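You operate a simulated robot arm through the tools that you are given. There is no shell and no other tool. Be economical: measure what you need, move in short steps, check, and stop when the job is done.

The job below is to be done with a simulated robot arm. You get a single attempt, and the scene is never put back.

Task
Shut the buffer down and unload the black holder's cross handle.
Fine: red button, then main switch off; then draw the holder back from the mop; the handle goes on the blue foam pad.
Where things are to end (x, y in the base frame): black holder within 0.02 m of [0.86, -0.34].

It is judged by the outcome, as a careful person would: the job done as asked, and still so three seconds after it is handed in. It fails if anything else is knocked over, pushed out of place, dropped, spilled or broken.

Robot
A 6-joint arm with a two-finger gripper on a trunk, on a base that drives. Base frame: it is fixed to the floor where the robot stands at the start and does not move with it; the origin is under the middle of the robot, x ahead of it, y to its left, z up; the surface under the hand at the start is at about z = 0.88. Units: m, rad, N and s.
With the tool pointing down near the work surface it reaches from about 0.52 to 0.8 m from the robot's upright axis, wherever it stands. Its first joint turns from -2.897 to 2.897 rad. Places, roughly: main switch [0.6, -0.5, 1]; top of the blue foam pad [0.8, -0.5, 0.9]. Payload 1.66 kg.
The tool frame sits at the grasp point between the pads (the TCP): z along the fingers, y along the line on which they close. The tips reach 0.016 m beyond it. Largest opening 0.111 m; the body of the gripper starts 0.104 m behind the TCP.
Orientation is told as [roll, pitch, yaw] about the base's x, y, z axes, in that order, counted from this pose: with the fingers straight down and closing along the base's y, the tool's x points along the base's -x, its y along +y and its z along -z.

Tools
- The arm moves only by the tool play_rows. Its arguments are lists of equal length, an entry for each row: "xyz": the shift along the tool's x, y, z in m, a list of three; "rot": the turn, a rotation vector about the tool's x, y, z in rad, a list of three; "fingers": the gripper command, from -1 (fully open) to 1 (shut), values between in proportion. In form: {"xyz": [[tx, ty, tz], ...], "rot": [[wx, wy, wz], ...], "fingers": [fingers, ...]}. A call has 1 to 10 rows; each row is the pose to reach, as a shift and turn from the pose commanded when the call began, along the tool's axes at that moment. A row lasts 0.2 s, in which the tool goes at most 0.05 m and 0.15 rad; a call with a longer step from one row to the next is refused whole, and so is a gripper value outside its range. A pose out of reach is approached as far as the arm can. The call stops where the force on the tool passes 40 N (or 10 N more than at its start, if that is more) or the arm is blocked; 0.2 s more then pass. The fingers move at their own pace and stop on an object; they squeeze with about 32 N. The grip force told is the motor's: it shows also when the fingers shut on nothing. Time passes only in rows, and 0.2 s behind the last, so rows that repeat a pose let the fingers close. The reply holds the time, the measured pose of the TCP, the force on the tool along the base axes, the opening and the grip force, in the units named above and with some noise, with the torque about the TCP (base axes, N m) and any sound that the robot's microphone picked up.
- Cameras (640 x 400 px; columns grow to the right, rows downward): "scene" is now at [0.0358, 0.1312, 1.7317]; the picture's right is [-0.73, -0.68, 0.00], its down [-0.41, 0.44, -0.80] and it looks along [0.54, -0.59, -0.60] (base axes); focal length 289 px, centre (320, 200). "wrist" rides on the gripper at [0.07, 0.014, -0.143] in the tool frame; the picture's right is [-0.19, 0.98, 0.00], its down [-0.87, -0.17, -0.47] and it looks along [-0.46, -0.09, 0.88] (tool axes); focal length 230 px, centre (320, 200). There is no depth. A picture from a camera that has moved, and an enlarged one, comes with that camera's place and axes in the base frame and with its lens. The place of the scene camera against the robot may be out by one fixed shift of up to 0.018 m in any direction.
- capture(camera): a new picture of that camera. The clock stands still meanwhile.
- slide_trunk(by): slides the trunk up (or, below 0, down) by that many m; the arm and the scene camera ride with it, the base frame stays. It gives what a move gives, with no picture.
- roll_base(legs): drives the robot by 1 to 6 legs, each [ahead, left, turn to the left] in m, m and rad, along the robot's own axes; the way and the turn of a leg run together, so that a leg with both is an arc; at most 1.5 m and 3.142 rad a leg. The arm and the cameras ride along, it lands a little off, and it stops where it bumps. It gives what a move gives.
- head_to(pan, tilt): turns the head with the scene camera to pan (to the left, within 2.094 rad either way) and tilt (down, from -0.506 to 1.204), counted from straight ahead of the robot. It gives what a move gives.
- zoom(camera, box): a new picture of the part [left, top, right, bottom] of that camera's present view, enlarged. The clock stands still meanwhile.
- sign_off(): hands the job in; it is judged then, once.

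Go step by step. Nothing tells you exact positions but the pictures and the camera data: compare them with the known pose of the tool, close in by small moves and look again before you grip or let go. The budget is 120 turns and 82 pictures, counting those below and the enlarged ones. Unless the task says otherwise, let go and move clear before handing in, and close with one line.

The tools are called after ">>>" as name(argument=value, ...) on one line, values as JSON. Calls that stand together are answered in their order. play_rows: Moves the arm, as the interface text tells. Its arguments: {"type":"object","properties":{"xyz":{"type":"array","items":{"type":"array","items":{"type":"number"}}},"rot":{"type":"array","items":{"type":"array","items":{"type":"number"}}},"fingers":{"type":"array","items":{"type":"number"}}},"required":["xyz","rot","fingers"]} The other tools are called the same way: slide_trunk (by) slides the trunk up or down; roll_base (legs) drives the base; head_to (pan, tilt) turns the head that bears the scene camera; capture (camera) takes a picture; zoom (camera, box) takes an enlarged picture of a part of a camera's view; sign_off () hands the job in.

At the start:

```text
time_s: 0.0
tcp_pos: [0.4465, -0.1797, 1.2484]
orientation: [-0.001, -0.001, -0.001]
force: [0.4, 0.5, 0.0]
ft_torque: [0.01, -0.02, 0.04]
width: 0.1111
grip_force: 0.1
trunk travel left (down, up): [-0.3, 0.29]
robot x, y, heading: [-0.0009, 0.0018, 0.005]
head pan, tilt: [-0.824, 0.644]
```

scene: 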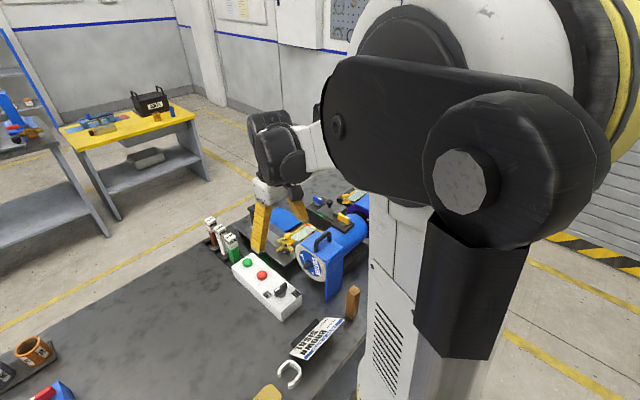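
wrist: 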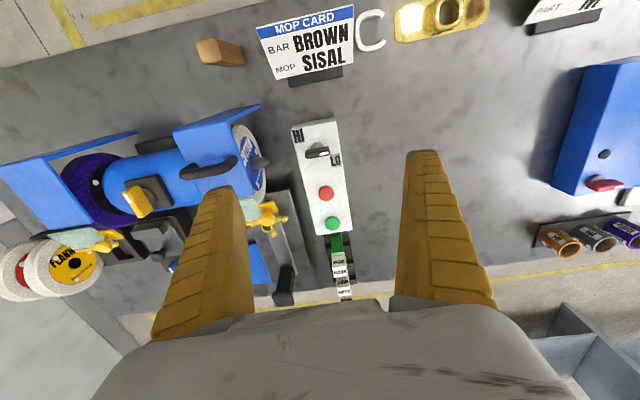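

The bench shows a buffer with its mops, a button box, a mop card reading "BROWN SISAL" and rack items. I'll look closer before moving anything.

>>> zoom(camera="wrist", box=[0, 80, 360, 310])

>>> zoom(camera="scene", box=[190, 160, 390, 320])

```text
1.74 times, centred on (180, 195) of wrist
camera zoom: at [0.3759, -0.167, 1.3926], right [0.19, 0.98, 0.0], down [0.87, -0.17, 0.47], along [0.46, -0.09, -0.88], focal length 400 px, centre (564, 209)
```

zoom: 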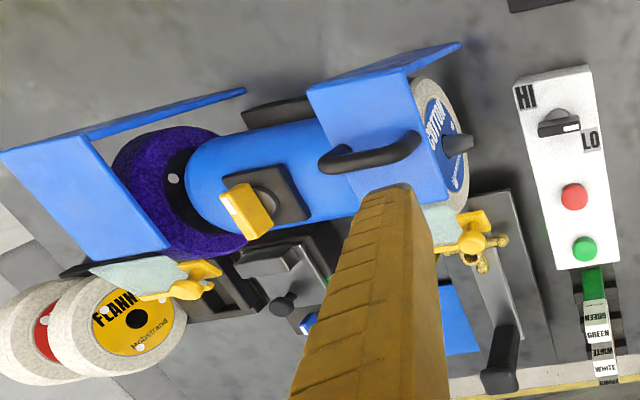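

```text
2.50 times, centred on (290, 240) of scene
camera zoom: at [0.0358, 0.1312, 1.7317], right [-0.73, -0.68, 0.0], down [-0.41, 0.44, -0.8], along [0.54, -0.59, -0.6], focal length 724 px, centre (395, 100)
```

zoom: 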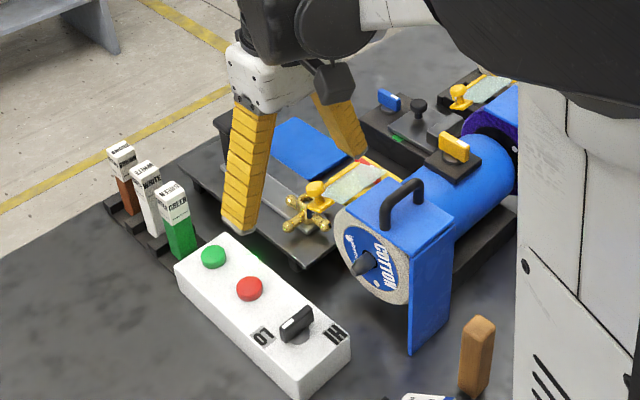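

The main switch seems to be the yellow knob on top of the motor, with the red button on the white box. I'll move the hand to the right, up high, for a better view of the holders and pad.

>>> play_rows(xyz=[[0, -0.04, 0], [0, -0.08, 0], [0, -0.12, 0], [0, -0.16, 0], [0, -0.2, 0], [0, -0.24, 0], [0, -0.28, 0]], rot=[[0, 0, 0], [0, 0, 0], [0, 0, 0], [0, 0, 0], [0, 0, 0], [0, 0, 0], [0, 0, 0]], fingers=[-1, -1, -1, -1, -1, -1, -1])

>>> capture(camera="wrist")

>>> capture(camera="scene")

```text
time_s: 1.6
tcp_pos: [0.4498, -0.4608, 1.2505]
orientation: [0.001, 0.0, -0.001]
force: [1.1, 0.1, -1.6]
ft_torque: [0.02, 0.01, 0.0]
width: 0.111
grip_force: 0.1
trunk travel left (down, up): [-0.3, 0.29]
robot x, y, heading: [-0.0019, 0.0018, 0.003]
head pan, tilt: [-0.824, 0.644]
```

```text
77 pictures are left
camera wrist: at [0.3786, -0.4481, 1.3941], right [0.19, 0.98, 0.0], down [0.87, -0.17, 0.47], along [0.46, -0.09, -0.88], focal length 230 px, centre (320, 200)
```

wrist: 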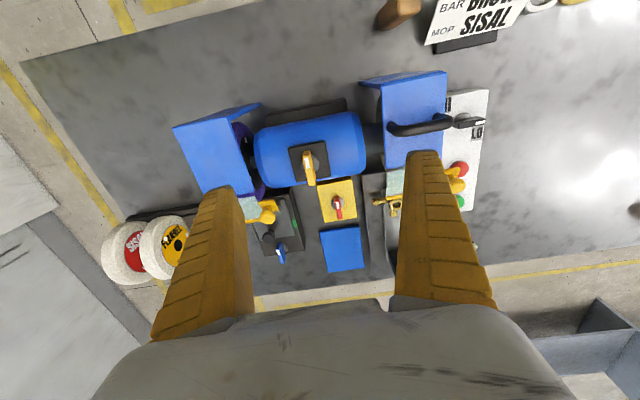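

```text
76 pictures are left
camera scene: at [0.036, 0.1298, 1.7317], right [-0.73, -0.68, 0.0], down [-0.41, 0.44, -0.8], along [0.54, -0.59, -0.6], focal length 289 px, centre (320, 200)
```

scene: 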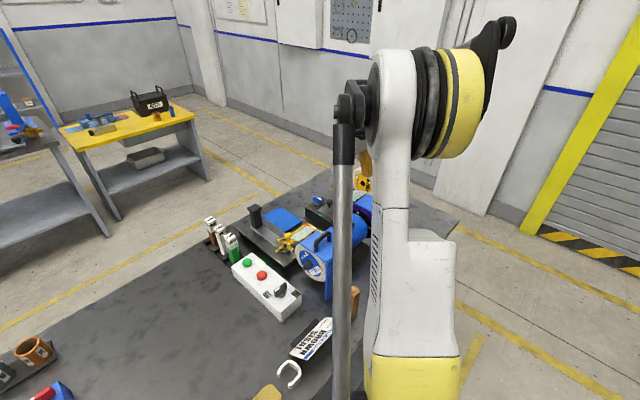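

>>> zoom(camera="wrist", box=[210, 60, 500, 300])

>>> zoom(camera="scene", box=[200, 160, 380, 310])

```text
1.67 times, centred on (355, 180) of wrist
camera zoom: at [0.3786, -0.4481, 1.3941], right [0.19, 0.98, 0.0], down [0.87, -0.17, 0.47], along [0.46, -0.09, -0.88], focal length 384 px, centre (262, 233)
```

zoom: 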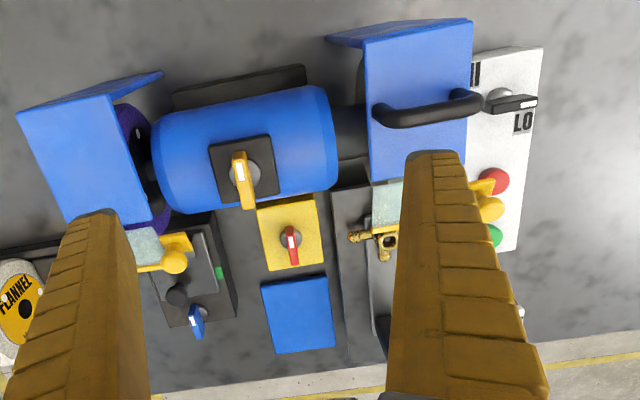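

```text
2.67 times, centred on (290, 235) of scene
camera zoom: at [0.036, 0.1298, 1.7317], right [-0.73, -0.68, 0.0], down [-0.41, 0.44, -0.8], along [0.54, -0.59, -0.6], focal length 772 px, centre (400, 107)
```

zoom: 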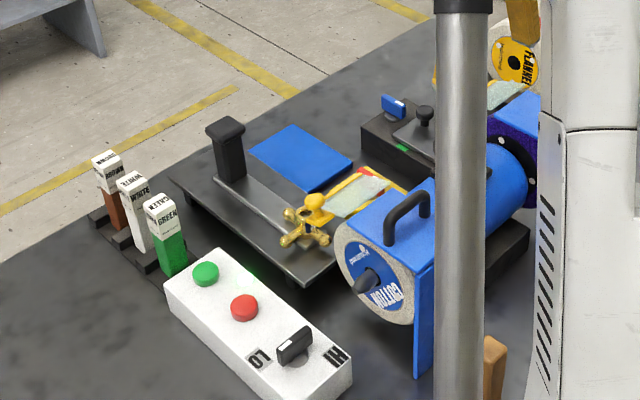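

I need a closer look at the holder with the brass cross handle. I'll centre the wrist view on it.

>>> play_rows(xyz=[[0, 0.04, 0], [0, 0.08, 0], [0, 0.12, 0], [0, 0.12, 0]], rot=[[0, 0, 0], [0, 0, 0], [0, 0, 0], [0, 0, 0]], fingers=[-1, -1, -1, -1])

>>> zoom(camera="wrist", box=[180, 60, 460, 300])

```text
time_s: 2.6
tcp_pos: [0.4473, -0.3413, 1.2495]
orientation: [0.001, -0.001, -0.001]
force: [0.4, 0.0, 0.0]
ft_torque: [0.05, 0.03, 0.0]
width: 0.1109
grip_force: 0.1
trunk travel left (down, up): [-0.3, 0.29]
robot x, y, heading: [0.0015, -0.0003, -0.001]
head pan, tilt: [-0.824, 0.644]
```

```text
1.67 times, centred on (320, 180) of wrist
camera zoom: at [0.3769, -0.3273, 1.3921], right [0.19, 0.98, 0.0], down [0.87, -0.17, 0.47], along [0.46, -0.09, -0.88], focal length 384 px, centre (320, 233)
```

zoom: 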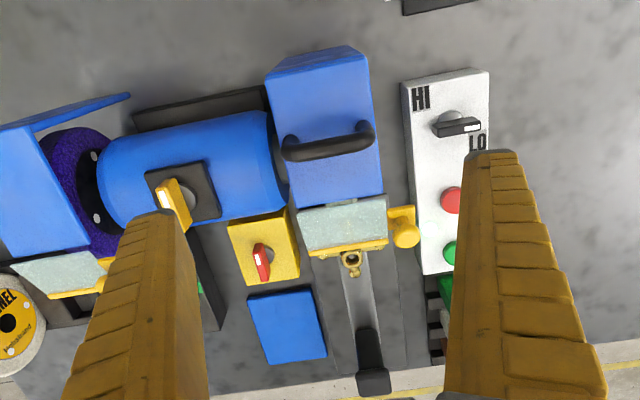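

Red lever on the yellow box seems to be near [0.64, -0.46, 0.95], which best matches the stated main switch. The yellow knob on the motor is at about [0.50, -0.49, 1.05]. I'll zoom tightly on both.

>>> zoom(camera="wrist", box=[230, 140, 330, 240])

>>> zoom(camera="wrist", box=[300, 160, 400, 240])

>>> zoom(camera="scene", box=[220, 180, 340, 280])

```text
4.00 times, centred on (280, 190) of wrist
camera zoom: at [0.3769, -0.3273, 1.3921], right [0.19, 0.98, 0.0], down [0.87, -0.17, 0.47], along [0.46, -0.09, -0.88], focal length 920 px, centre (480, 240)
```

zoom: 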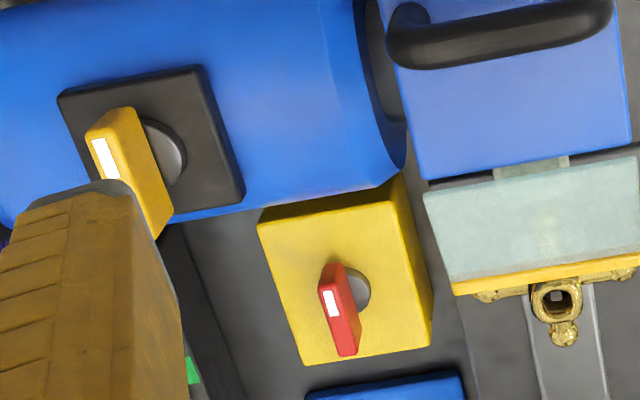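

```text
5.00 times, centred on (350, 200) of wrist
camera zoom: at [0.3769, -0.3273, 1.3921], right [0.19, 0.98, 0.0], down [0.87, -0.17, 0.47], along [0.46, -0.09, -0.88], focal length 1150 px, centre (170, 200)
```

zoom: 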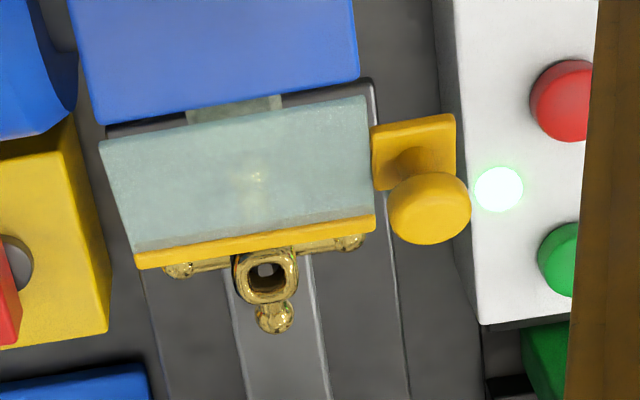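

```text
4.00 times, centred on (280, 230) of scene
camera zoom: at [0.036, 0.1301, 1.7317], right [-0.73, -0.68, 0.0], down [-0.41, 0.44, -0.8], along [0.54, -0.59, -0.6], focal length 1158 px, centre (480, 80)
```

zoom: 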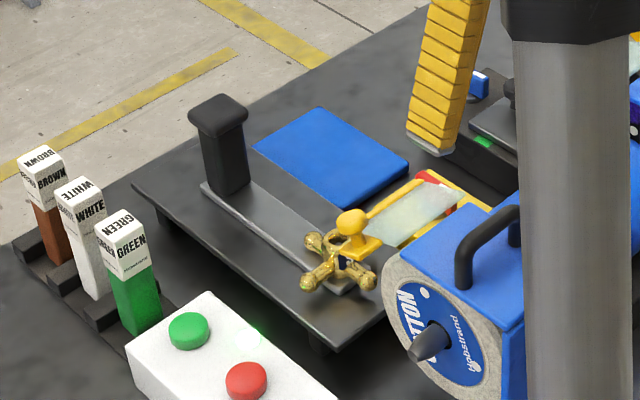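

The black holder is the grey bar and black post, with the brass cross handle on its near end under the shield. Red button is at about [0.597, -0.199, 0.94]. I'll close the fingers and go above it.

>>> play_rows(xyz=[[-0.03, 0.028, 0], [-0.06, 0.057, 0], [-0.09, 0.085, 0], [-0.12, 0.114, 0], [-0.15, 0.142, 0], [-0.15, 0.142, 0.05], [-0.15, 0.142, 0.1], [-0.15, 0.142, 0.15], [-0.15, 0.142, 0.19], [-0.15, 0.142, 0.19]], rot=[[0, 0, 0], [0, 0, 0], [0, 0, 0], [0, 0, 0], [0, 0, 0], [0, 0, 0], [0, 0, 0], [0, 0, 0], [0, 0, 0], [0, 0, 0]], fingers=[1, 1, 1, 1, 1, 1, 1, 1, 1, 1])

>>> capture(camera="wrist")

>>> capture(camera="scene")

```text
time_s: 4.8
tcp_pos: [0.5954, -0.1963, 1.0597]
orientation: [0.0, 0.0, 0.001]
force: [-0.5, -0.2, 0.1]
ft_torque: [-0.01, 0.0, -0.02]
width: 0.0
grip_force: 29.0
trunk travel left (down, up): [-0.3, 0.29]
robot x, y, heading: [-0.0023, -0.0004, 0.004]
head pan, tilt: [-0.824, 0.644]
```

```text
69 pictures are left
camera wrist: at [0.5259, -0.1844, 1.2023], right [0.19, 0.98, 0.0], down [0.87, -0.17, 0.47], along [0.46, -0.09, -0.88], focal length 230 px, centre (320, 200)
```

wrist: 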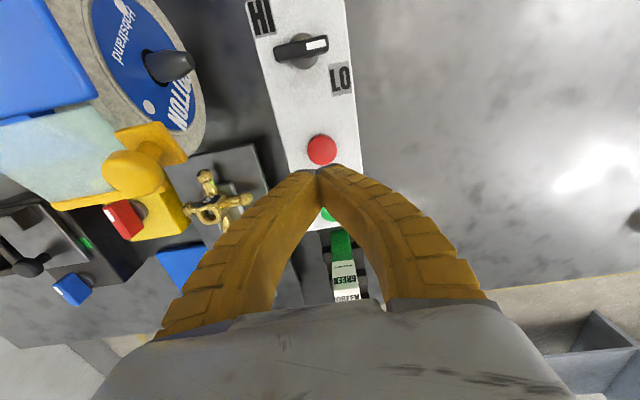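

```text
68 pictures are left
camera scene: at [0.0354, 0.1312, 1.7317], right [-0.73, -0.68, 0.0], down [-0.41, 0.44, -0.8], along [0.54, -0.59, -0.6], focal length 289 px, centre (320, 200)
```

scene: 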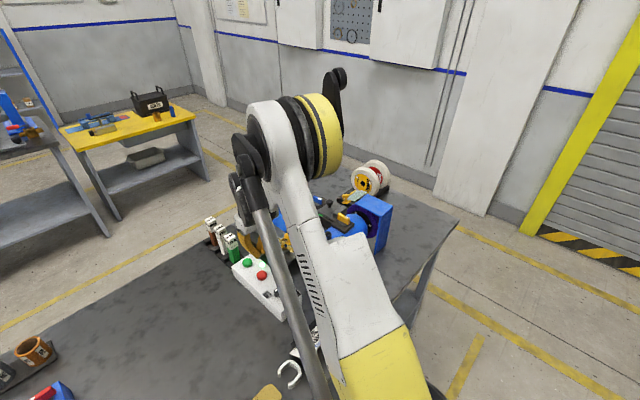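

The button is directly below the tips, and everything agrees. Pressing down slowly.

>>> play_rows(xyz=[[-0.003, -0.001, 0.04], [-0.003, -0.001, 0.08], [-0.003, -0.001, 0.095], [-0.003, -0.001, 0.1], [-0.003, -0.001, 0.105], [-0.003, -0.001, 0.109], [-0.003, -0.001, 0.112], [-0.003, -0.001, 0.115]], rot=[[0, 0, 0], [0, 0, 0], [0, 0, 0], [0, 0, 0], [0, 0, 0], [0, 0, 0], [0, 0, 0], [0, 0, 0]], fingers=[1, 1, 1, 1, 1, 1, 1, 1])

```text
time_s: 6.6
tcp_pos: [0.5991, -0.1988, 0.9449]
orientation: [0.001, -0.001, -0.001]
force: [3.1, 0.8, 28.2]
ft_torque: [0.08, -0.12, -0.01]
width: 0.006
grip_force: 27.1
trunk travel left (down, up): [-0.3, 0.29]
robot x, y, heading: [-0.002, 0.0021, 0.004]
head pan, tilt: [-0.824, 0.644]
heard: click
```

A click, with 28 N on the tool: the red button is pressed. I'll retract and check the lamp.

>>> play_rows(xyz=[[0, 0, -0.04], [0, 0, -0.08], [0, 0, -0.12], [0, 0, -0.16], [0, 0, -0.2], [0, 0, -0.24], [0, 0, -0.28]], rot=[[0, 0, 0], [0, 0, 0], [0, 0, 0], [0, 0, 0], [0, 0, 0], [0, 0, 0], [0, 0, 0]], fingers=[1, 1, 1, -1, -1, -1, -1])

>>> capture(camera="wrist")

```text
time_s: 8.2
tcp_pos: [0.5954, -0.199, 1.2258]
orientation: [0.001, -0.001, -0.001]
force: [0.0, -0.1, 0.3]
ft_torque: [0.0, -0.02, -0.01]
width: 0.1111
grip_force: 0.0
trunk travel left (down, up): [-0.3, 0.29]
robot x, y, heading: [0.0016, 0.002, -0.002]
head pan, tilt: [-0.824, 0.644]
```

```text
67 pictures are left
camera wrist: at [0.5252, -0.1857, 1.3683], right [0.19, 0.98, 0.0], down [0.87, -0.17, 0.47], along [0.46, -0.09, -0.88], focal length 230 px, centre (320, 200)
```

wrist: 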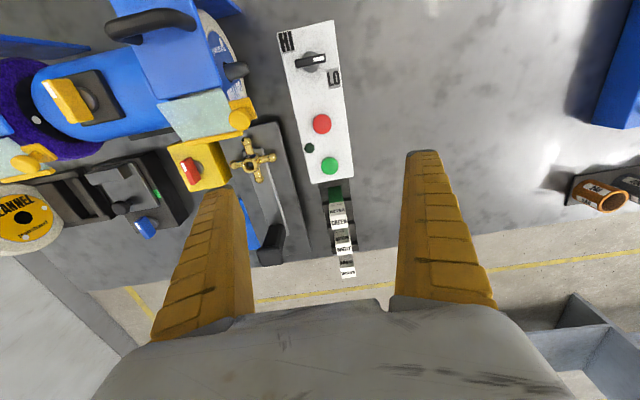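

The lamp is out, so the machine is stopped. Next I'll look at the red-on-yellow switch from close up.

>>> play_rows(xyz=[[0.02, -0.045, 0], [0.04, -0.09, 0], [0.06, -0.13, 0], [0.075, -0.17, 0], [0.09, -0.21, 0], [0.09, -0.25, 0], [0.09, -0.265, 0.03], [0.09, -0.265, 0.03]], rot=[[0, 0, 0], [0, 0, 0], [0, 0, 0], [0, 0, 0], [0, 0, 0], [0, 0, 0], [0, 0, 0], [0, 0, 0]], fingers=[-1, -1, -1, -1, -1, -1, -1, -1])

>>> capture(camera="wrist")

>>> zoom(camera="wrist", box=[220, 80, 420, 220])

```text
time_s: 10.0
tcp_pos: [0.5082, -0.4634, 1.1945]
orientation: [0.001, 0.0, -0.001]
force: [-0.1, -0.4, -0.1]
ft_torque: [0.01, 0.0, 0.02]
width: 0.111
grip_force: 0.1
trunk travel left (down, up): [-0.3, 0.29]
robot x, y, heading: [-0.0006, -0.0013, -0.002]
head pan, tilt: [-0.824, 0.644]
```

```text
66 pictures are left
camera wrist: at [0.4385, -0.4492, 1.3367], right [0.19, 0.98, 0.0], down [0.87, -0.17, 0.47], along [0.46, -0.09, -0.88], focal length 230 px, centre (320, 200)
```

wrist: 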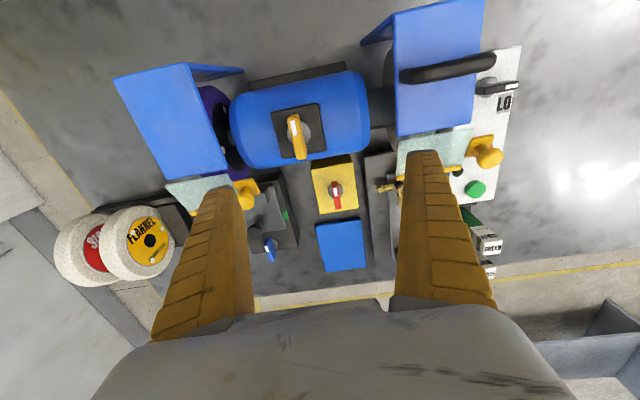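

```text
2.86 times, centred on (320, 150) of wrist
camera zoom: at [0.4385, -0.4492, 1.3367], right [0.19, 0.98, 0.0], down [0.87, -0.17, 0.47], along [0.46, -0.09, -0.88], focal length 657 px, centre (320, 343)
```

zoom: 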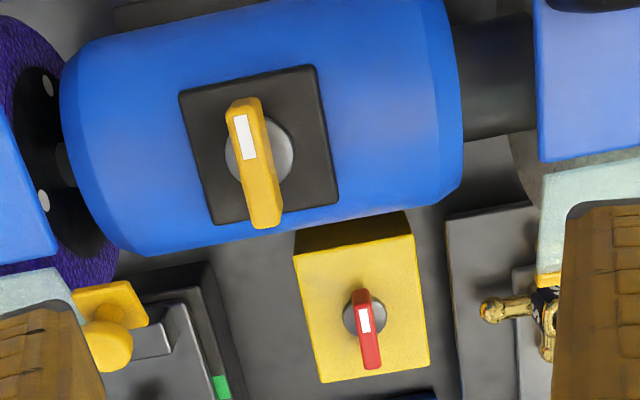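

Main switch: red lever at about [0.628, -0.456, 0.965], long axis along x, pointer end towards the robot. I'll hover above it with the fingers half open and verify.

>>> play_rows(xyz=[[-0.04, 0.002, 0], [-0.08, 0.005, 0], [-0.12, 0.007, 0], [-0.12, 0.007, 0.045], [-0.12, 0.007, 0.09], [-0.12, 0.007, 0.135], [-0.12, 0.007, 0.15], [-0.12, 0.007, 0.15]], rot=[[0, 0, 0], [0, 0, 0], [0, 0, 0], [0, 0, 0], [0, 0, 0], [0, 0, 0], [0, 0, 0], [0, 0, 0]], fingers=[0.1, 0.1, 0.1, 0.1, 0.1, 0.1, 0.1, 0.1])

>>> capture(camera="wrist")

>>> zoom(camera="scene", box=[220, 140, 440, 290])

```text
time_s: 11.8
tcp_pos: [0.6286, -0.4564, 1.0448]
orientation: [0.002, 0.001, 0.002]
force: [-0.5, -0.6, 0.5]
ft_torque: [-0.02, 0.0, 0.0]
width: 0.0522
grip_force: 1.4
trunk travel left (down, up): [-0.3, 0.29]
robot x, y, heading: [-0.001, -0.0002, -0.003]
head pan, tilt: [-0.824, 0.644]
```

```text
64 pictures are left
camera wrist: at [0.5588, -0.443, 1.1877], right [0.19, 0.98, 0.0], down [0.87, -0.17, 0.47], along [0.46, -0.09, -0.88], focal length 230 px, centre (320, 200)
```

wrist: 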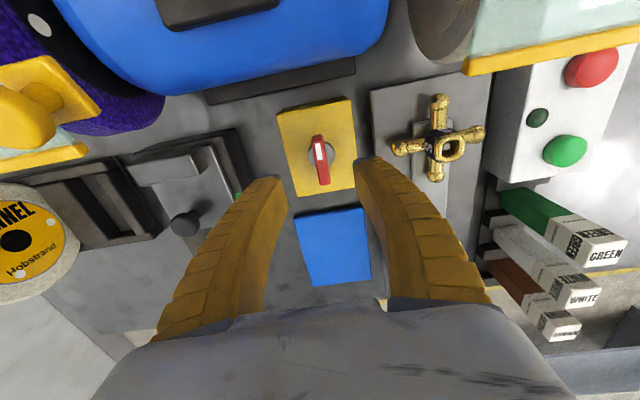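

```text
2.67 times, centred on (330, 215) of scene
camera zoom: at [0.0358, 0.1311, 1.7317], right [-0.73, -0.68, 0.0], down [-0.41, 0.44, -0.8], along [0.54, -0.59, -0.6], focal length 772 px, centre (293, 160)
```

zoom: 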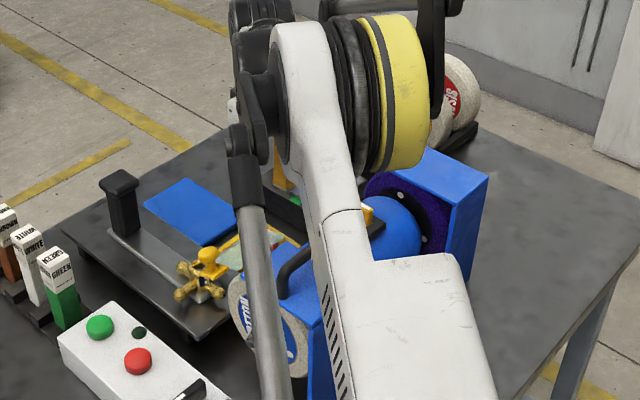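

Aligned. I'll descend around the lever in steps.

>>> play_rows(xyz=[[-0.002, 0, 0.03], [-0.002, 0, 0.06], [-0.002, 0, 0.07], [-0.002, 0, 0.078], [-0.002, 0, 0.078]], rot=[[0, 0, 0], [0, 0, 0], [0, 0, 0], [0, 0, 0], [0, 0, 0]], fingers=[0.1, 0.1, 0.1, 0.1, 0.1])

>>> zoom(camera="wrist", box=[220, 80, 420, 240])

```text
time_s: 13.0
tcp_pos: [0.631, -0.4565, 0.9651]
orientation: [0.0, 0.001, -0.001]
force: [0.5, 0.0, 0.1]
ft_torque: [-0.01, 0.01, 0.03]
width: 0.0521
grip_force: 1.6
trunk travel left (down, up): [-0.3, 0.29]
robot x, y, heading: [-0.0016, -0.0029, 0.003]
head pan, tilt: [-0.824, 0.644]
```

```text
2.50 times, centred on (320, 160) of wrist
camera zoom: at [0.5604, -0.4429, 1.1092], right [0.19, 0.98, 0.0], down [0.87, -0.17, 0.47], along [0.46, -0.09, -0.88], focal length 575 px, centre (320, 300)
```

zoom: 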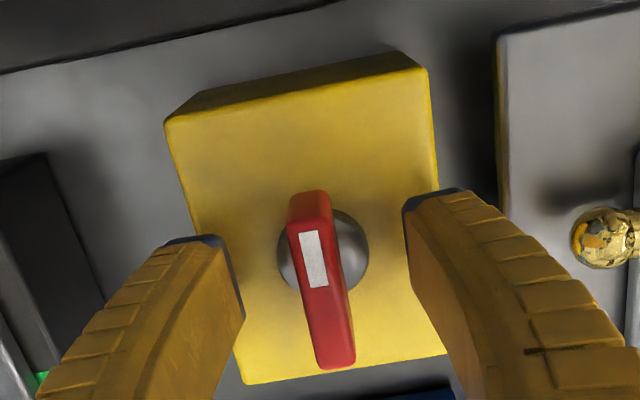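

Tips straddle the lever (its top at about z 0.96). A little lower, then grip.

>>> play_rows(xyz=[[-0.001, 0, 0.006], [-0.001, 0, 0.006], [-0.001, 0, 0.006], [-0.001, 0, 0.006]], rot=[[0, 0, 0], [0, 0, 0], [0, 0, 0], [0, 0, 0]], fingers=[0.1, 1, 1, 1])

```text
time_s: 14.0
tcp_pos: [0.6317, -0.4555, 0.9625]
orientation: [0.001, 0.0, 0.0]
force: [4.5, -2.7, 7.9]
ft_torque: [-0.05, -0.09, -0.02]
width: 0.0083
grip_force: 33.7
trunk travel left (down, up): [-0.3, 0.29]
robot x, y, heading: [-0.0036, -0.0004, 0.002]
head pan, tilt: [-0.824, 0.644]
```

Gripped at 8 mm. I'll test a turn counter-clockwise (viewed from above) gently.

>>> play_rows(xyz=[[0, 0, -0.001], [0, 0, -0.002], [0, 0, -0.002]], rot=[[0, 0, -0.1], [0, 0, -0.2], [0, 0, -0.3]], fingers=[1, 1, 1])

```text
time_s: 14.8
tcp_pos: [0.6325, -0.4552, 0.9631]
orientation: [0.001, 0.0, 0.303]
force: [-4.8, 9.0, -6.4]
ft_torque: [0.06, -0.4, -1.02]
width: 0.012
grip_force: 33.6
trunk travel left (down, up): [-0.3, 0.29]
robot x, y, heading: [-0.0033, 0.0005, 0.004]
head pan, tilt: [-0.824, 0.644]
```

>>> zoom(camera="wrist", box=[220, 80, 420, 240])

```text
2.50 times, centred on (320, 160) of wrist
camera zoom: at [0.5614, -0.4643, 1.1057], right [-0.11, 0.99, 0.0], down [0.88, 0.1, 0.47], along [0.47, 0.05, -0.88], focal length 575 px, centre (320, 300)
```

zoom: 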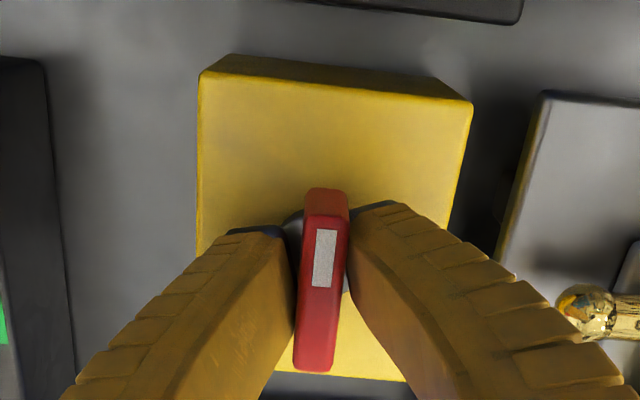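

The lever hardly moved; it's against a stop that way. I'll go back and try clockwise.

>>> play_rows(xyz=[[0, 0, 0], [0, 0, 0], [0, 0, 0], [0, 0, 0], [0, 0, 0]], rot=[[0, 0, 0.1], [0, 0, 0.2], [0, 0, 0.3], [0, 0, 0.4], [0, 0, 0.5]], fingers=[1, 1, 1, 1, 1])

>>> zoom(camera="wrist", box=[220, 80, 420, 240])

```text
time_s: 16.0
tcp_pos: [0.6324, -0.4561, 0.9641]
orientation: [0.002, -0.001, -0.201]
force: [-1.6, 11.1, -3.2]
ft_torque: [0.08, -0.1, 0.01]
width: 0.0061
grip_force: 34.5
trunk travel left (down, up): [-0.3, 0.29]
robot x, y, heading: [-0.0025, 0.0014, 0.0]
head pan, tilt: [-0.824, 0.644]
```

```text
2.50 times, centred on (320, 160) of wrist
camera zoom: at [0.5663, -0.4289, 1.1061], right [0.38, 0.92, 0.0], down [0.81, -0.34, 0.47], along [0.44, -0.18, -0.88], focal length 575 px, centre (320, 300)
```

zoom: 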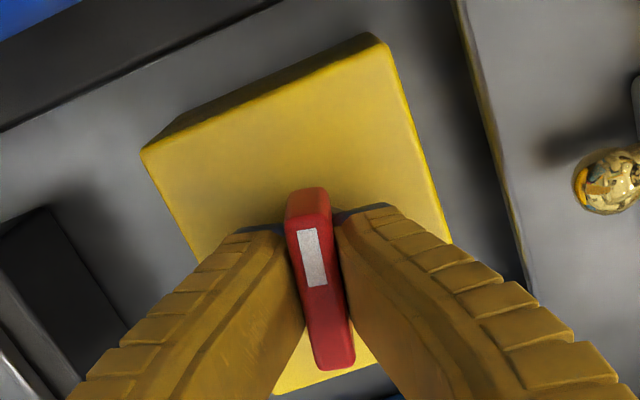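

The lever turns freely with the fingers this way. Continuing clockwise to about 90°.

>>> play_rows(xyz=[[0, 0, 0], [0, 0, 0], [0, 0, 0], [0, 0, 0], [0, 0, 0], [0, 0, 0], [0, 0, 0]], rot=[[0, 0, 0.14], [0, 0, 0.28], [0, 0, 0.42], [0, 0, 0.56], [0, 0, 0.7], [0, 0, 0.84], [0, 0, 0.98]], fingers=[1, 1, 1, 1, 1, 1, 1])

>>> zoom(camera="wrist", box=[220, 80, 420, 240])

```text
time_s: 17.6
tcp_pos: [0.6341, -0.4542, 0.9635]
orientation: [0.0, -0.002, -1.181]
force: [5.7, 23.2, 0.1]
ft_torque: [0.5, 0.09, 0.05]
width: 0.0062
grip_force: 33.3
trunk travel left (down, up): [-0.3, 0.29]
robot x, y, heading: [-0.0021, -0.0012, -0.003]
head pan, tilt: [-0.824, 0.644]
```

```text
2.50 times, centred on (320, 160) of wrist
camera zoom: at [0.619, -0.3849, 1.1057], right [0.98, 0.2, 0.0], down [0.17, -0.86, 0.47], along [0.09, -0.46, -0.88], focal length 575 px, centre (320, 300)
```

zoom: 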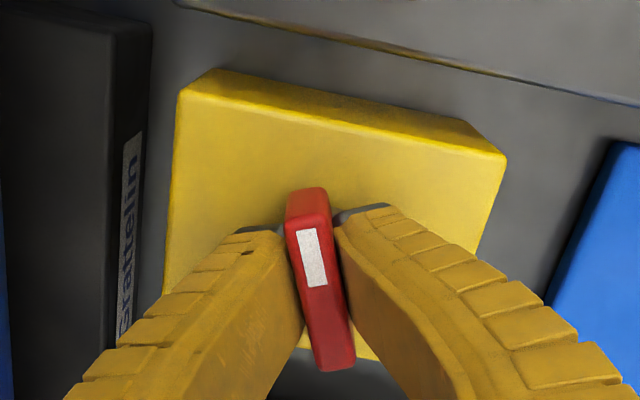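

Still following; a sideways load is building up, so I'll relieve it towards +y while finishing the turn.

>>> play_rows(xyz=[[0.002, 0.001, 0], [0.004, 0.0015, 0], [0.004, 0.0015, 0], [0.004, 0.0015, 0]], rot=[[0, 0, 0.1], [0, 0, 0.2], [0, 0, 0.3], [0, 0, 0.4]], fingers=[1, 1, 1, 1])

```text
time_s: 18.6
tcp_pos: [0.635, -0.4524, 0.9622]
orientation: [-0.001, -0.001, -1.58]
force: [26.9, -1.8, 5.4]
ft_torque: [-0.61, -0.16, 0.22]
width: 0.0074
grip_force: 33.7
trunk travel left (down, up): [-0.3, 0.29]
robot x, y, heading: [0.0013, -0.002, 0.003]
head pan, tilt: [-0.824, 0.644]
```

>>> play_rows(xyz=[[0, 0.003, 0], [0, 0.004, 0], [0, 0.004, 0]], rot=[[0, 0, 0.0], [0, 0, 0.08], [0, 0, 0.16]], fingers=[1, 1, 1])

>>> zoom(camera="wrist", box=[220, 80, 420, 240])

```text
time_s: 19.4
tcp_pos: [0.6341, -0.4533, 0.9628]
orientation: [-0.002, 0.0, -1.741]
force: [-0.5, 1.7, 4.4]
ft_torque: [-0.11, 0.01, 0.81]
width: 0.0095
grip_force: 34.1
trunk travel left (down, up): [-0.3, 0.29]
robot x, y, heading: [-0.0009, 0.0024, 0.001]
head pan, tilt: [-0.824, 0.644]
```

```text
2.50 times, centred on (320, 160) of wrist
camera zoom: at [0.6594, -0.3873, 1.1052], right [0.94, -0.35, 0.0], down [-0.31, -0.82, 0.47], along [-0.17, -0.44, -0.88], focal length 575 px, centre (320, 300)
```

zoom: 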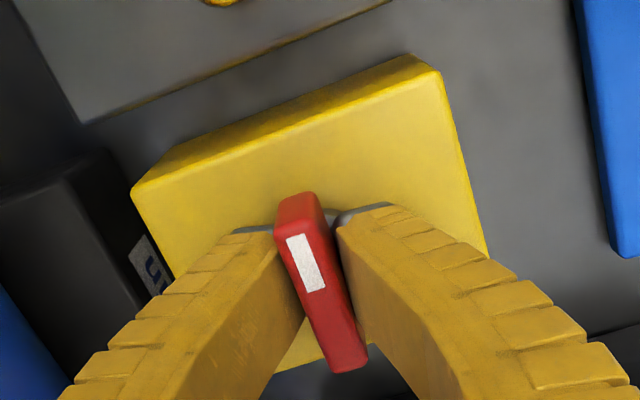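

The lever has reached its stop at 90° (torque rising to 0.8). I'll release, lift and look.

>>> play_rows(xyz=[[0, 0, 0], [0, 0, 0], [0, 0, -0.03], [0, 0, -0.07], [0, 0, -0.115], [0, 0, -0.16], [0, 0, -0.2], [0, 0, -0.2]], rot=[[0, 0, -0.08], [0, 0, -0.13], [0, 0, -0.16], [0, 0, -0.16], [0, 0, -0.16], [0, 0, -0.16], [0, 0, -0.16], [0, 0, -0.16]], fingers=[0.4, 0.2, 0.2, 0.2, 0.2, 0.2, 0.2, 0.2])

>>> capture(camera="wrist")

```text
time_s: 21.2
tcp_pos: [0.6373, -0.454, 1.163]
orientation: [0.0, 0.001, -1.581]
force: [0.8, -0.1, -0.1]
ft_torque: [0.01, 0.03, 0.02]
width: 0.0467
grip_force: 1.6
trunk travel left (down, up): [-0.3, 0.29]
robot x, y, heading: [0.0014, 0.0003, -0.003]
head pan, tilt: [-0.824, 0.644]
```

```text
57 pictures are left
camera wrist: at [0.6504, -0.3841, 1.3054], right [0.98, -0.2, 0.0], down [-0.18, -0.86, 0.47], along [-0.09, -0.46, -0.88], focal length 230 px, centre (320, 200)
```

wrist: 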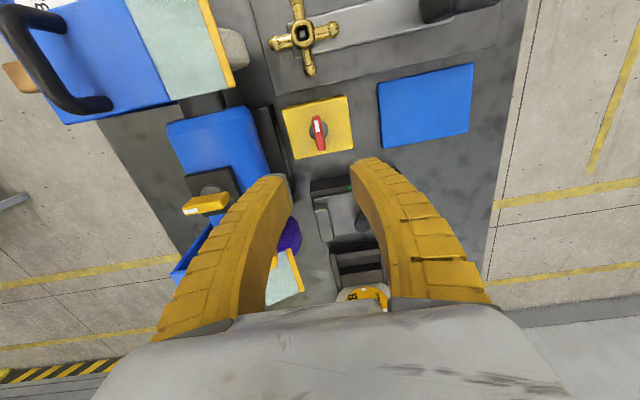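

>>> zoom(camera="wrist", box=[240, 0, 500, 200])

```text
2.00 times, centred on (370, 100) of wrist
camera zoom: at [0.6504, -0.3841, 1.3054], right [0.98, -0.2, 0.0], down [-0.18, -0.86, 0.47], along [-0.09, -0.46, -0.88], focal length 460 px, centre (220, 400)
```

zoom: 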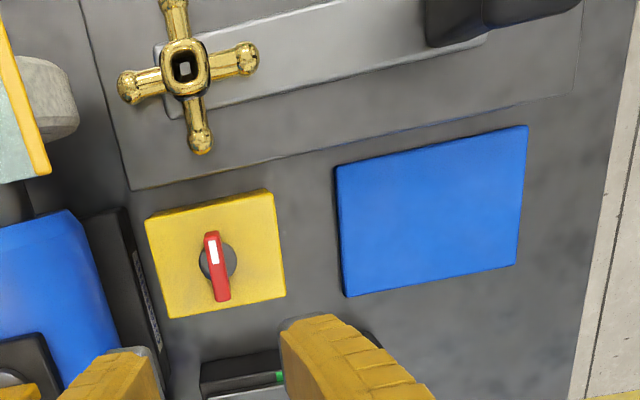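

The switch has turned a quarter to off. Next, view the whole holder: move the hand in +x/+y.

>>> play_rows(xyz=[[0.04, 0.02, 0], [0.08, 0.04, 0], [0.12, 0.06, 0], [0.16, 0.08, 0], [0.19, 0.1, 0], [0.19, 0.1, 0]], rot=[[0, 0, 0], [0, 0, 0], [0, 0, 0], [0, 0, 0], [0, 0, 0], [0, 0, 0]], fingers=[-1, -1, -1, -1, -1, -1])

>>> capture(camera="wrist")

>>> capture(camera="scene")

```text
time_s: 22.6
tcp_pos: [0.7363, -0.2643, 1.1642]
orientation: [-0.001, 0.001, -1.583]
force: [-0.4, -0.2, 0.4]
ft_torque: [-0.02, -0.02, -0.01]
width: 0.111
grip_force: 0.1
trunk travel left (down, up): [-0.3, 0.29]
robot x, y, heading: [0.0003, -0.0009, 0.004]
head pan, tilt: [-0.824, 0.644]
```

```text
55 pictures are left
camera wrist: at [0.749, -0.1951, 1.3078], right [0.98, -0.2, 0.0], down [-0.18, -0.86, 0.47], along [-0.09, -0.46, -0.88], focal length 230 px, centre (320, 200)
```

wrist: 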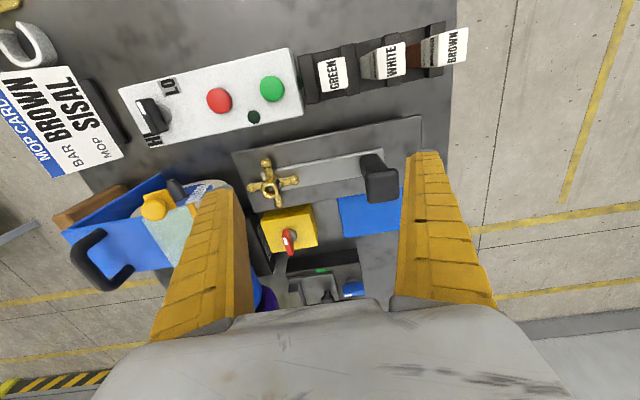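

```text
54 pictures are left
camera scene: at [0.0354, 0.1307, 1.7317], right [-0.73, -0.68, 0.0], down [-0.41, 0.44, -0.8], along [0.54, -0.59, -0.6], focal length 289 px, centre (320, 200)
```

scene: 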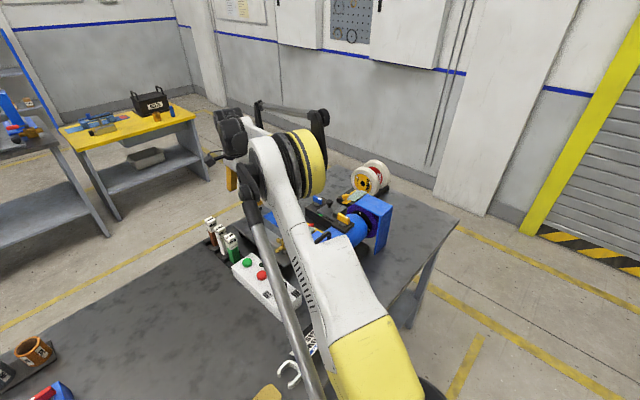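

>>> zoom(camera="wrist", box=[220, 100, 440, 240])

```text
2.86 times, centred on (330, 170) of wrist
camera zoom: at [0.749, -0.1951, 1.3078], right [0.98, -0.2, 0.0], down [-0.18, -0.86, 0.47], along [-0.09, -0.46, -0.88], focal length 657 px, centre (291, 286)
```

zoom: 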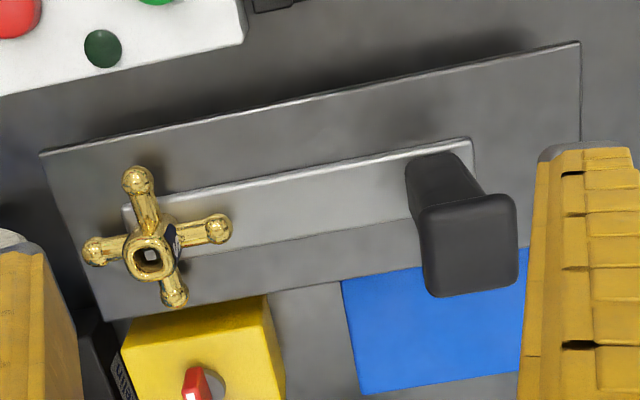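

The post top is at about [0.808, -0.340, 1.025], the cross handle at [0.639, -0.337, 0.97], the pad around [0.80, -0.46]. The holder must go back by about 5 cm, which is out of reach from here, so I'll raise the hand, turn it back and check the floor in front of the base.

>>> play_rows(xyz=[[0, 0, -0.03], [0, 0, -0.06], [0, 0, -0.09], [0, -0.03, -0.1], [0, -0.06, -0.1], [0, -0.09, -0.1], [0, -0.12, -0.1], [0, -0.12, -0.1]], rot=[[0, 0, 0], [0, 0, 0], [0, 0, -0.14], [0, 0, -0.28], [0, 0, -0.42], [0, 0, -0.56], [0, 0, -0.7], [0, 0, -0.84]], fingers=[-1, -1, -1, -1, -1, -1, -1, -1])

>>> head_to(pan=0.0, tilt=1.15)

>>> capture(camera="scene")

```text
time_s: 24.4
tcp_pos: [0.6187, -0.2622, 1.2621]
orientation: [0.001, 0.0, -0.738]
force: [1.4, -0.3, -0.1]
ft_torque: [-0.01, 0.02, 0.0]
width: 0.111
grip_force: 0.0
trunk travel left (down, up): [-0.3, 0.29]
robot x, y, heading: [0.0029, 0.0013, -0.002]
head pan, tilt: [-0.824, 0.644]
```

```text
time_s: 25.6
tcp_pos: [0.619, -0.2624, 1.2629]
orientation: [0.001, -0.001, -0.741]
force: [0.6, -0.1, 0.3]
ft_torque: [0.01, 0.04, -0.01]
width: 0.1109
grip_force: 0.1
trunk travel left (down, up): [-0.3, 0.29]
robot x, y, heading: [0.0001, 0.0013, 0.003]
head pan, tilt: [0.0, 1.15]
```

```text
52 pictures are left
camera scene: at [0.0363, 0.1949, 1.6938], right [0.0, -1.0, 0.0], down [-0.91, 0.0, -0.41], along [0.41, 0.0, -0.91], focal length 289 px, centre (320, 200)
```

scene: 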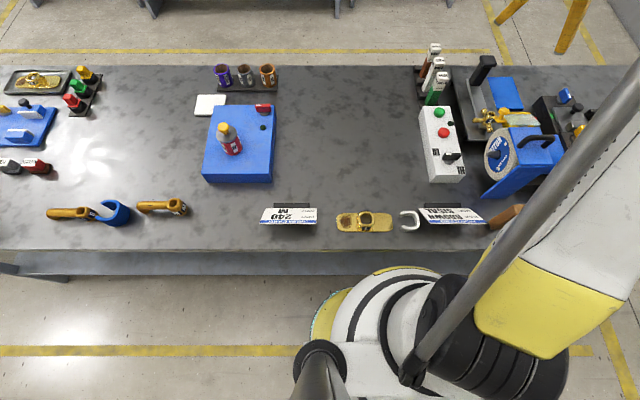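

The table has a shelf, so I can't go much closer. From y≈-0.42, though, everything should be within reach, with some tool tilt for the post. I'll strafe right.

>>> roll_base(legs=[[0, -0.42, 0]])

>>> head_to(pan=-0.2, tilt=0.75)

>>> capture(camera="scene")

>>> capture(camera="wrist")

```text
time_s: 28.1
tcp_pos: [0.6191, -0.6787, 1.264]
orientation: [0.0, 0.0, -0.738]
force: [-0.1, -0.8, -0.7]
ft_torque: [0.04, 0.0, -0.01]
width: 0.1109
grip_force: 0.2
trunk travel left (down, up): [-0.3, 0.29]
robot x, y, heading: [-0.0005, -0.4153, 0.009]
head pan, tilt: [0.0, 1.15]
```

```text
time_s: 29.0
tcp_pos: [0.6195, -0.6776, 1.2626]
orientation: [0.0, 0.001, -0.739]
force: [0.2, -0.9, 0.0]
ft_torque: [-0.01, -0.01, 0.02]
width: 0.1107
grip_force: 0.1
trunk travel left (down, up): [-0.3, 0.29]
robot x, y, heading: [0.0001, -0.4175, 0.003]
head pan, tilt: [-0.201, 0.75]
```

```text
51 pictures are left
camera scene: at [0.058, -0.2379, 1.7225], right [-0.2, -0.98, 0.0], down [-0.67, 0.13, -0.73], along [0.72, -0.14, -0.68], focal length 289 px, centre (320, 200)
```

scene: 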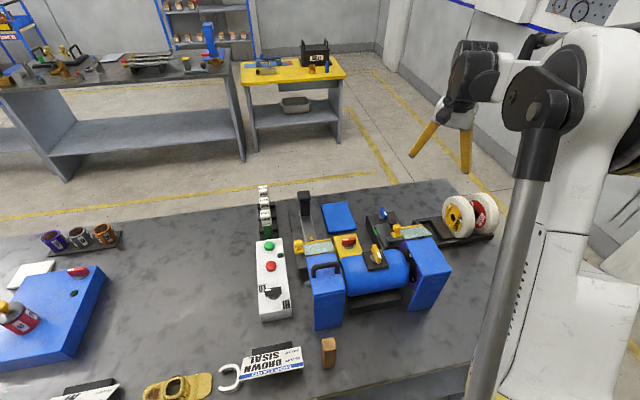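

```text
50 pictures are left
camera wrist: at [0.5765, -0.621, 1.4057], right [0.8, 0.6, 0.0], down [0.53, -0.71, 0.47], along [0.28, -0.38, -0.88], focal length 230 px, centre (320, 200)
```

wrist: 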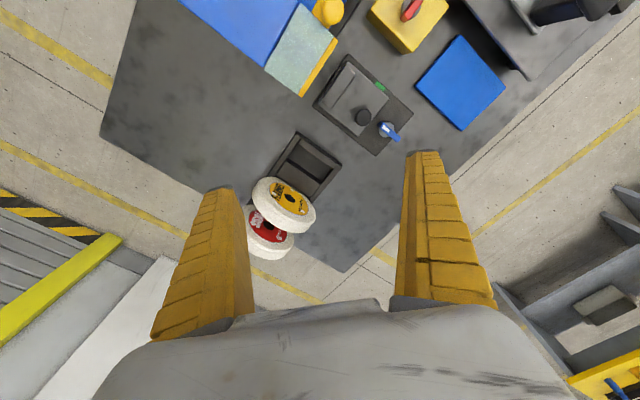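

The overview is now unobstructed. Zooming on the holder.

>>> zoom(camera="scene", box=[250, 170, 450, 290])

>>> zoom(camera="scene", box=[280, 180, 360, 250])

```text
3.20 times, centred on (350, 230) of scene
camera zoom: at [0.058, -0.2379, 1.7225], right [-0.2, -0.98, 0.0], down [-0.67, 0.13, -0.73], along [0.72, -0.14, -0.68], focal length 926 px, centre (224, 104)
```

zoom: 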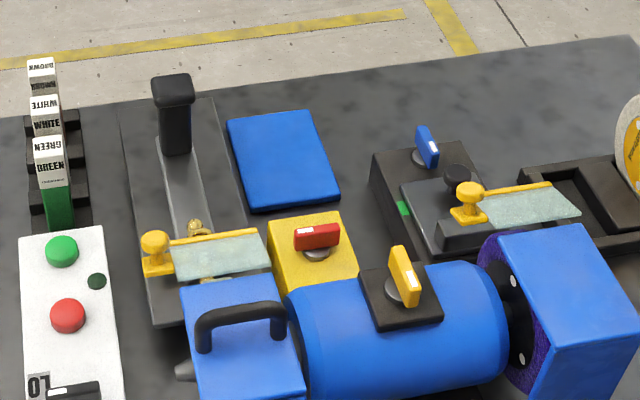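

```text
5.71 times, centred on (320, 215) of scene
camera zoom: at [0.058, -0.2379, 1.7225], right [-0.2, -0.98, 0.0], down [-0.67, 0.13, -0.73], along [0.72, -0.14, -0.68], focal length 1654 px, centre (320, 114)
```

zoom: 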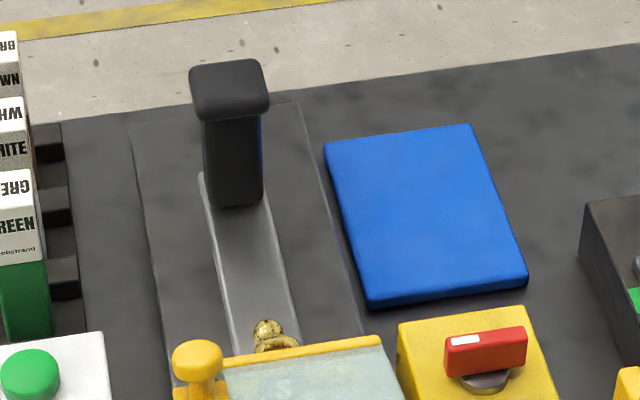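

I'll move above the post with the fingers closing along y.

>>> play_rows(xyz=[[0.0127, 0.0455, 0], [0.0255, 0.091, 0], [0.0382, 0.1365, 0], [0.051, 0.182, 0], [0.0637, 0.2275, 0], [0.0765, 0.273, 0], [0.0892, 0.3185, 0], [0.102, 0.364, 0], [0.102, 0.364, 0.045], [0.102, 0.364, 0.09]], rot=[[0, 0, -0.0924], [0, 0, -0.1848], [0, 0, -0.277], [0, 0, -0.37], [0, 0, -0.462], [0, 0, -0.554], [0, 0, -0.647], [0, 0, -0.739], [0, 0, -0.739], [0, 0, -0.739]], fingers=[-1, -1, -1, -1, -1, -1, -1, -1, -1, -1])

>>> capture(camera="wrist")

>>> capture(camera="scene")

```text
time_s: 31.2
tcp_pos: [0.7934, -0.3351, 1.1736]
orientation: [-0.001, 0.0, 0.002]
force: [0.2, -0.4, 0.3]
ft_torque: [-0.06, 0.04, -0.01]
width: 0.111
grip_force: 0.1
trunk travel left (down, up): [-0.3, 0.29]
robot x, y, heading: [-0.0013, -0.4148, -0.001]
head pan, tilt: [-0.201, 0.75]
```

```text
47 pictures are left
camera wrist: at [0.7229, -0.3217, 1.3164], right [0.19, 0.98, 0.0], down [0.87, -0.17, 0.47], along [0.46, -0.09, -0.88], focal length 230 px, centre (320, 200)
```

wrist: 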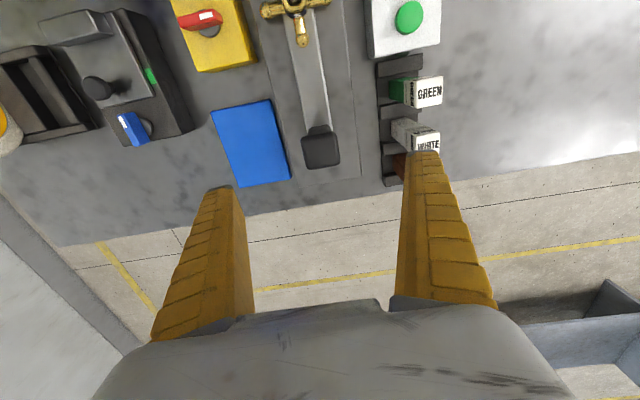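

```text
46 pictures are left
camera scene: at [0.0591, -0.2371, 1.7224], right [-0.2, -0.98, 0.0], down [-0.67, 0.13, -0.73], along [0.72, -0.14, -0.68], focal length 289 px, centre (320, 200)
```

scene: 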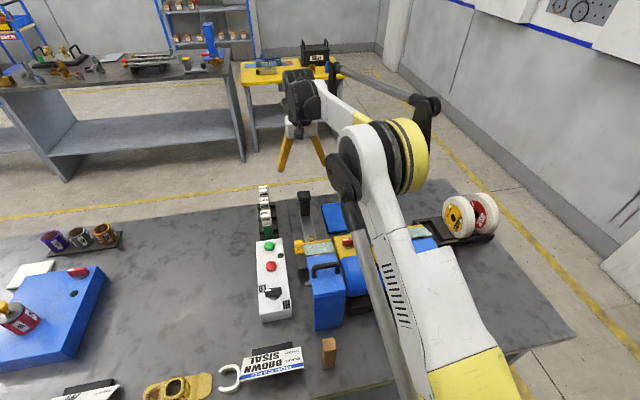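

Post cap centre is near [0.803, -0.336]. Descending with the fingers at 7 cm around the cap.

>>> play_rows(xyz=[[-0.003, -0.002, 0.04], [-0.003, -0.002, 0.08], [-0.003, -0.002, 0.12], [-0.003, -0.002, 0.15], [-0.003, -0.002, 0.164], [-0.003, -0.002, 0.164]], rot=[[0, 0, 0], [0, 0, 0], [0, 0, 0], [0, 0, 0], [0, 0, 0], [0, 0, 0]], fingers=[-0.26, -0.26, -0.26, -0.26, -0.26, -0.26])

>>> capture(camera="wrist")

>>> zoom(camera="scene", box=[250, 130, 390, 250])

```text
time_s: 32.6
tcp_pos: [0.795, -0.3377, 1.0107]
orientation: [0.001, 0.0, 0.001]
force: [0.4, -0.3, -0.8]
ft_torque: [0.0, 0.01, -0.02]
width: 0.0713
grip_force: 0.8
trunk travel left (down, up): [-0.3, 0.29]
robot x, y, heading: [-0.0012, -0.415, 0.001]
head pan, tilt: [-0.201, 0.75]
```

```text
45 pictures are left
camera wrist: at [0.7239, -0.3262, 1.1527], right [0.19, 0.98, 0.0], down [0.87, -0.17, 0.47], along [0.46, -0.09, -0.88], focal length 230 px, centre (320, 200)
```

wrist: 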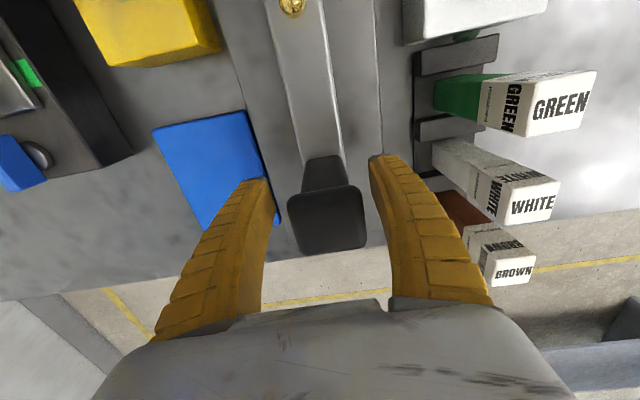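

```text
3.33 times, centred on (320, 190) of scene
camera zoom: at [0.0578, -0.2379, 1.7226], right [-0.2, -0.98, 0.0], down [-0.67, 0.13, -0.73], along [0.72, -0.14, -0.68], focal length 965 px, centre (320, 233)
```

zoom: 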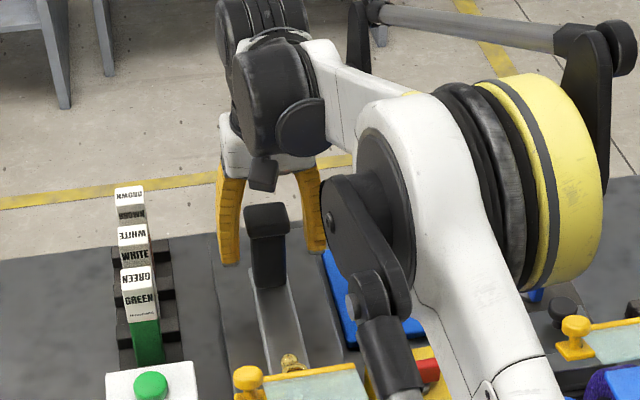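

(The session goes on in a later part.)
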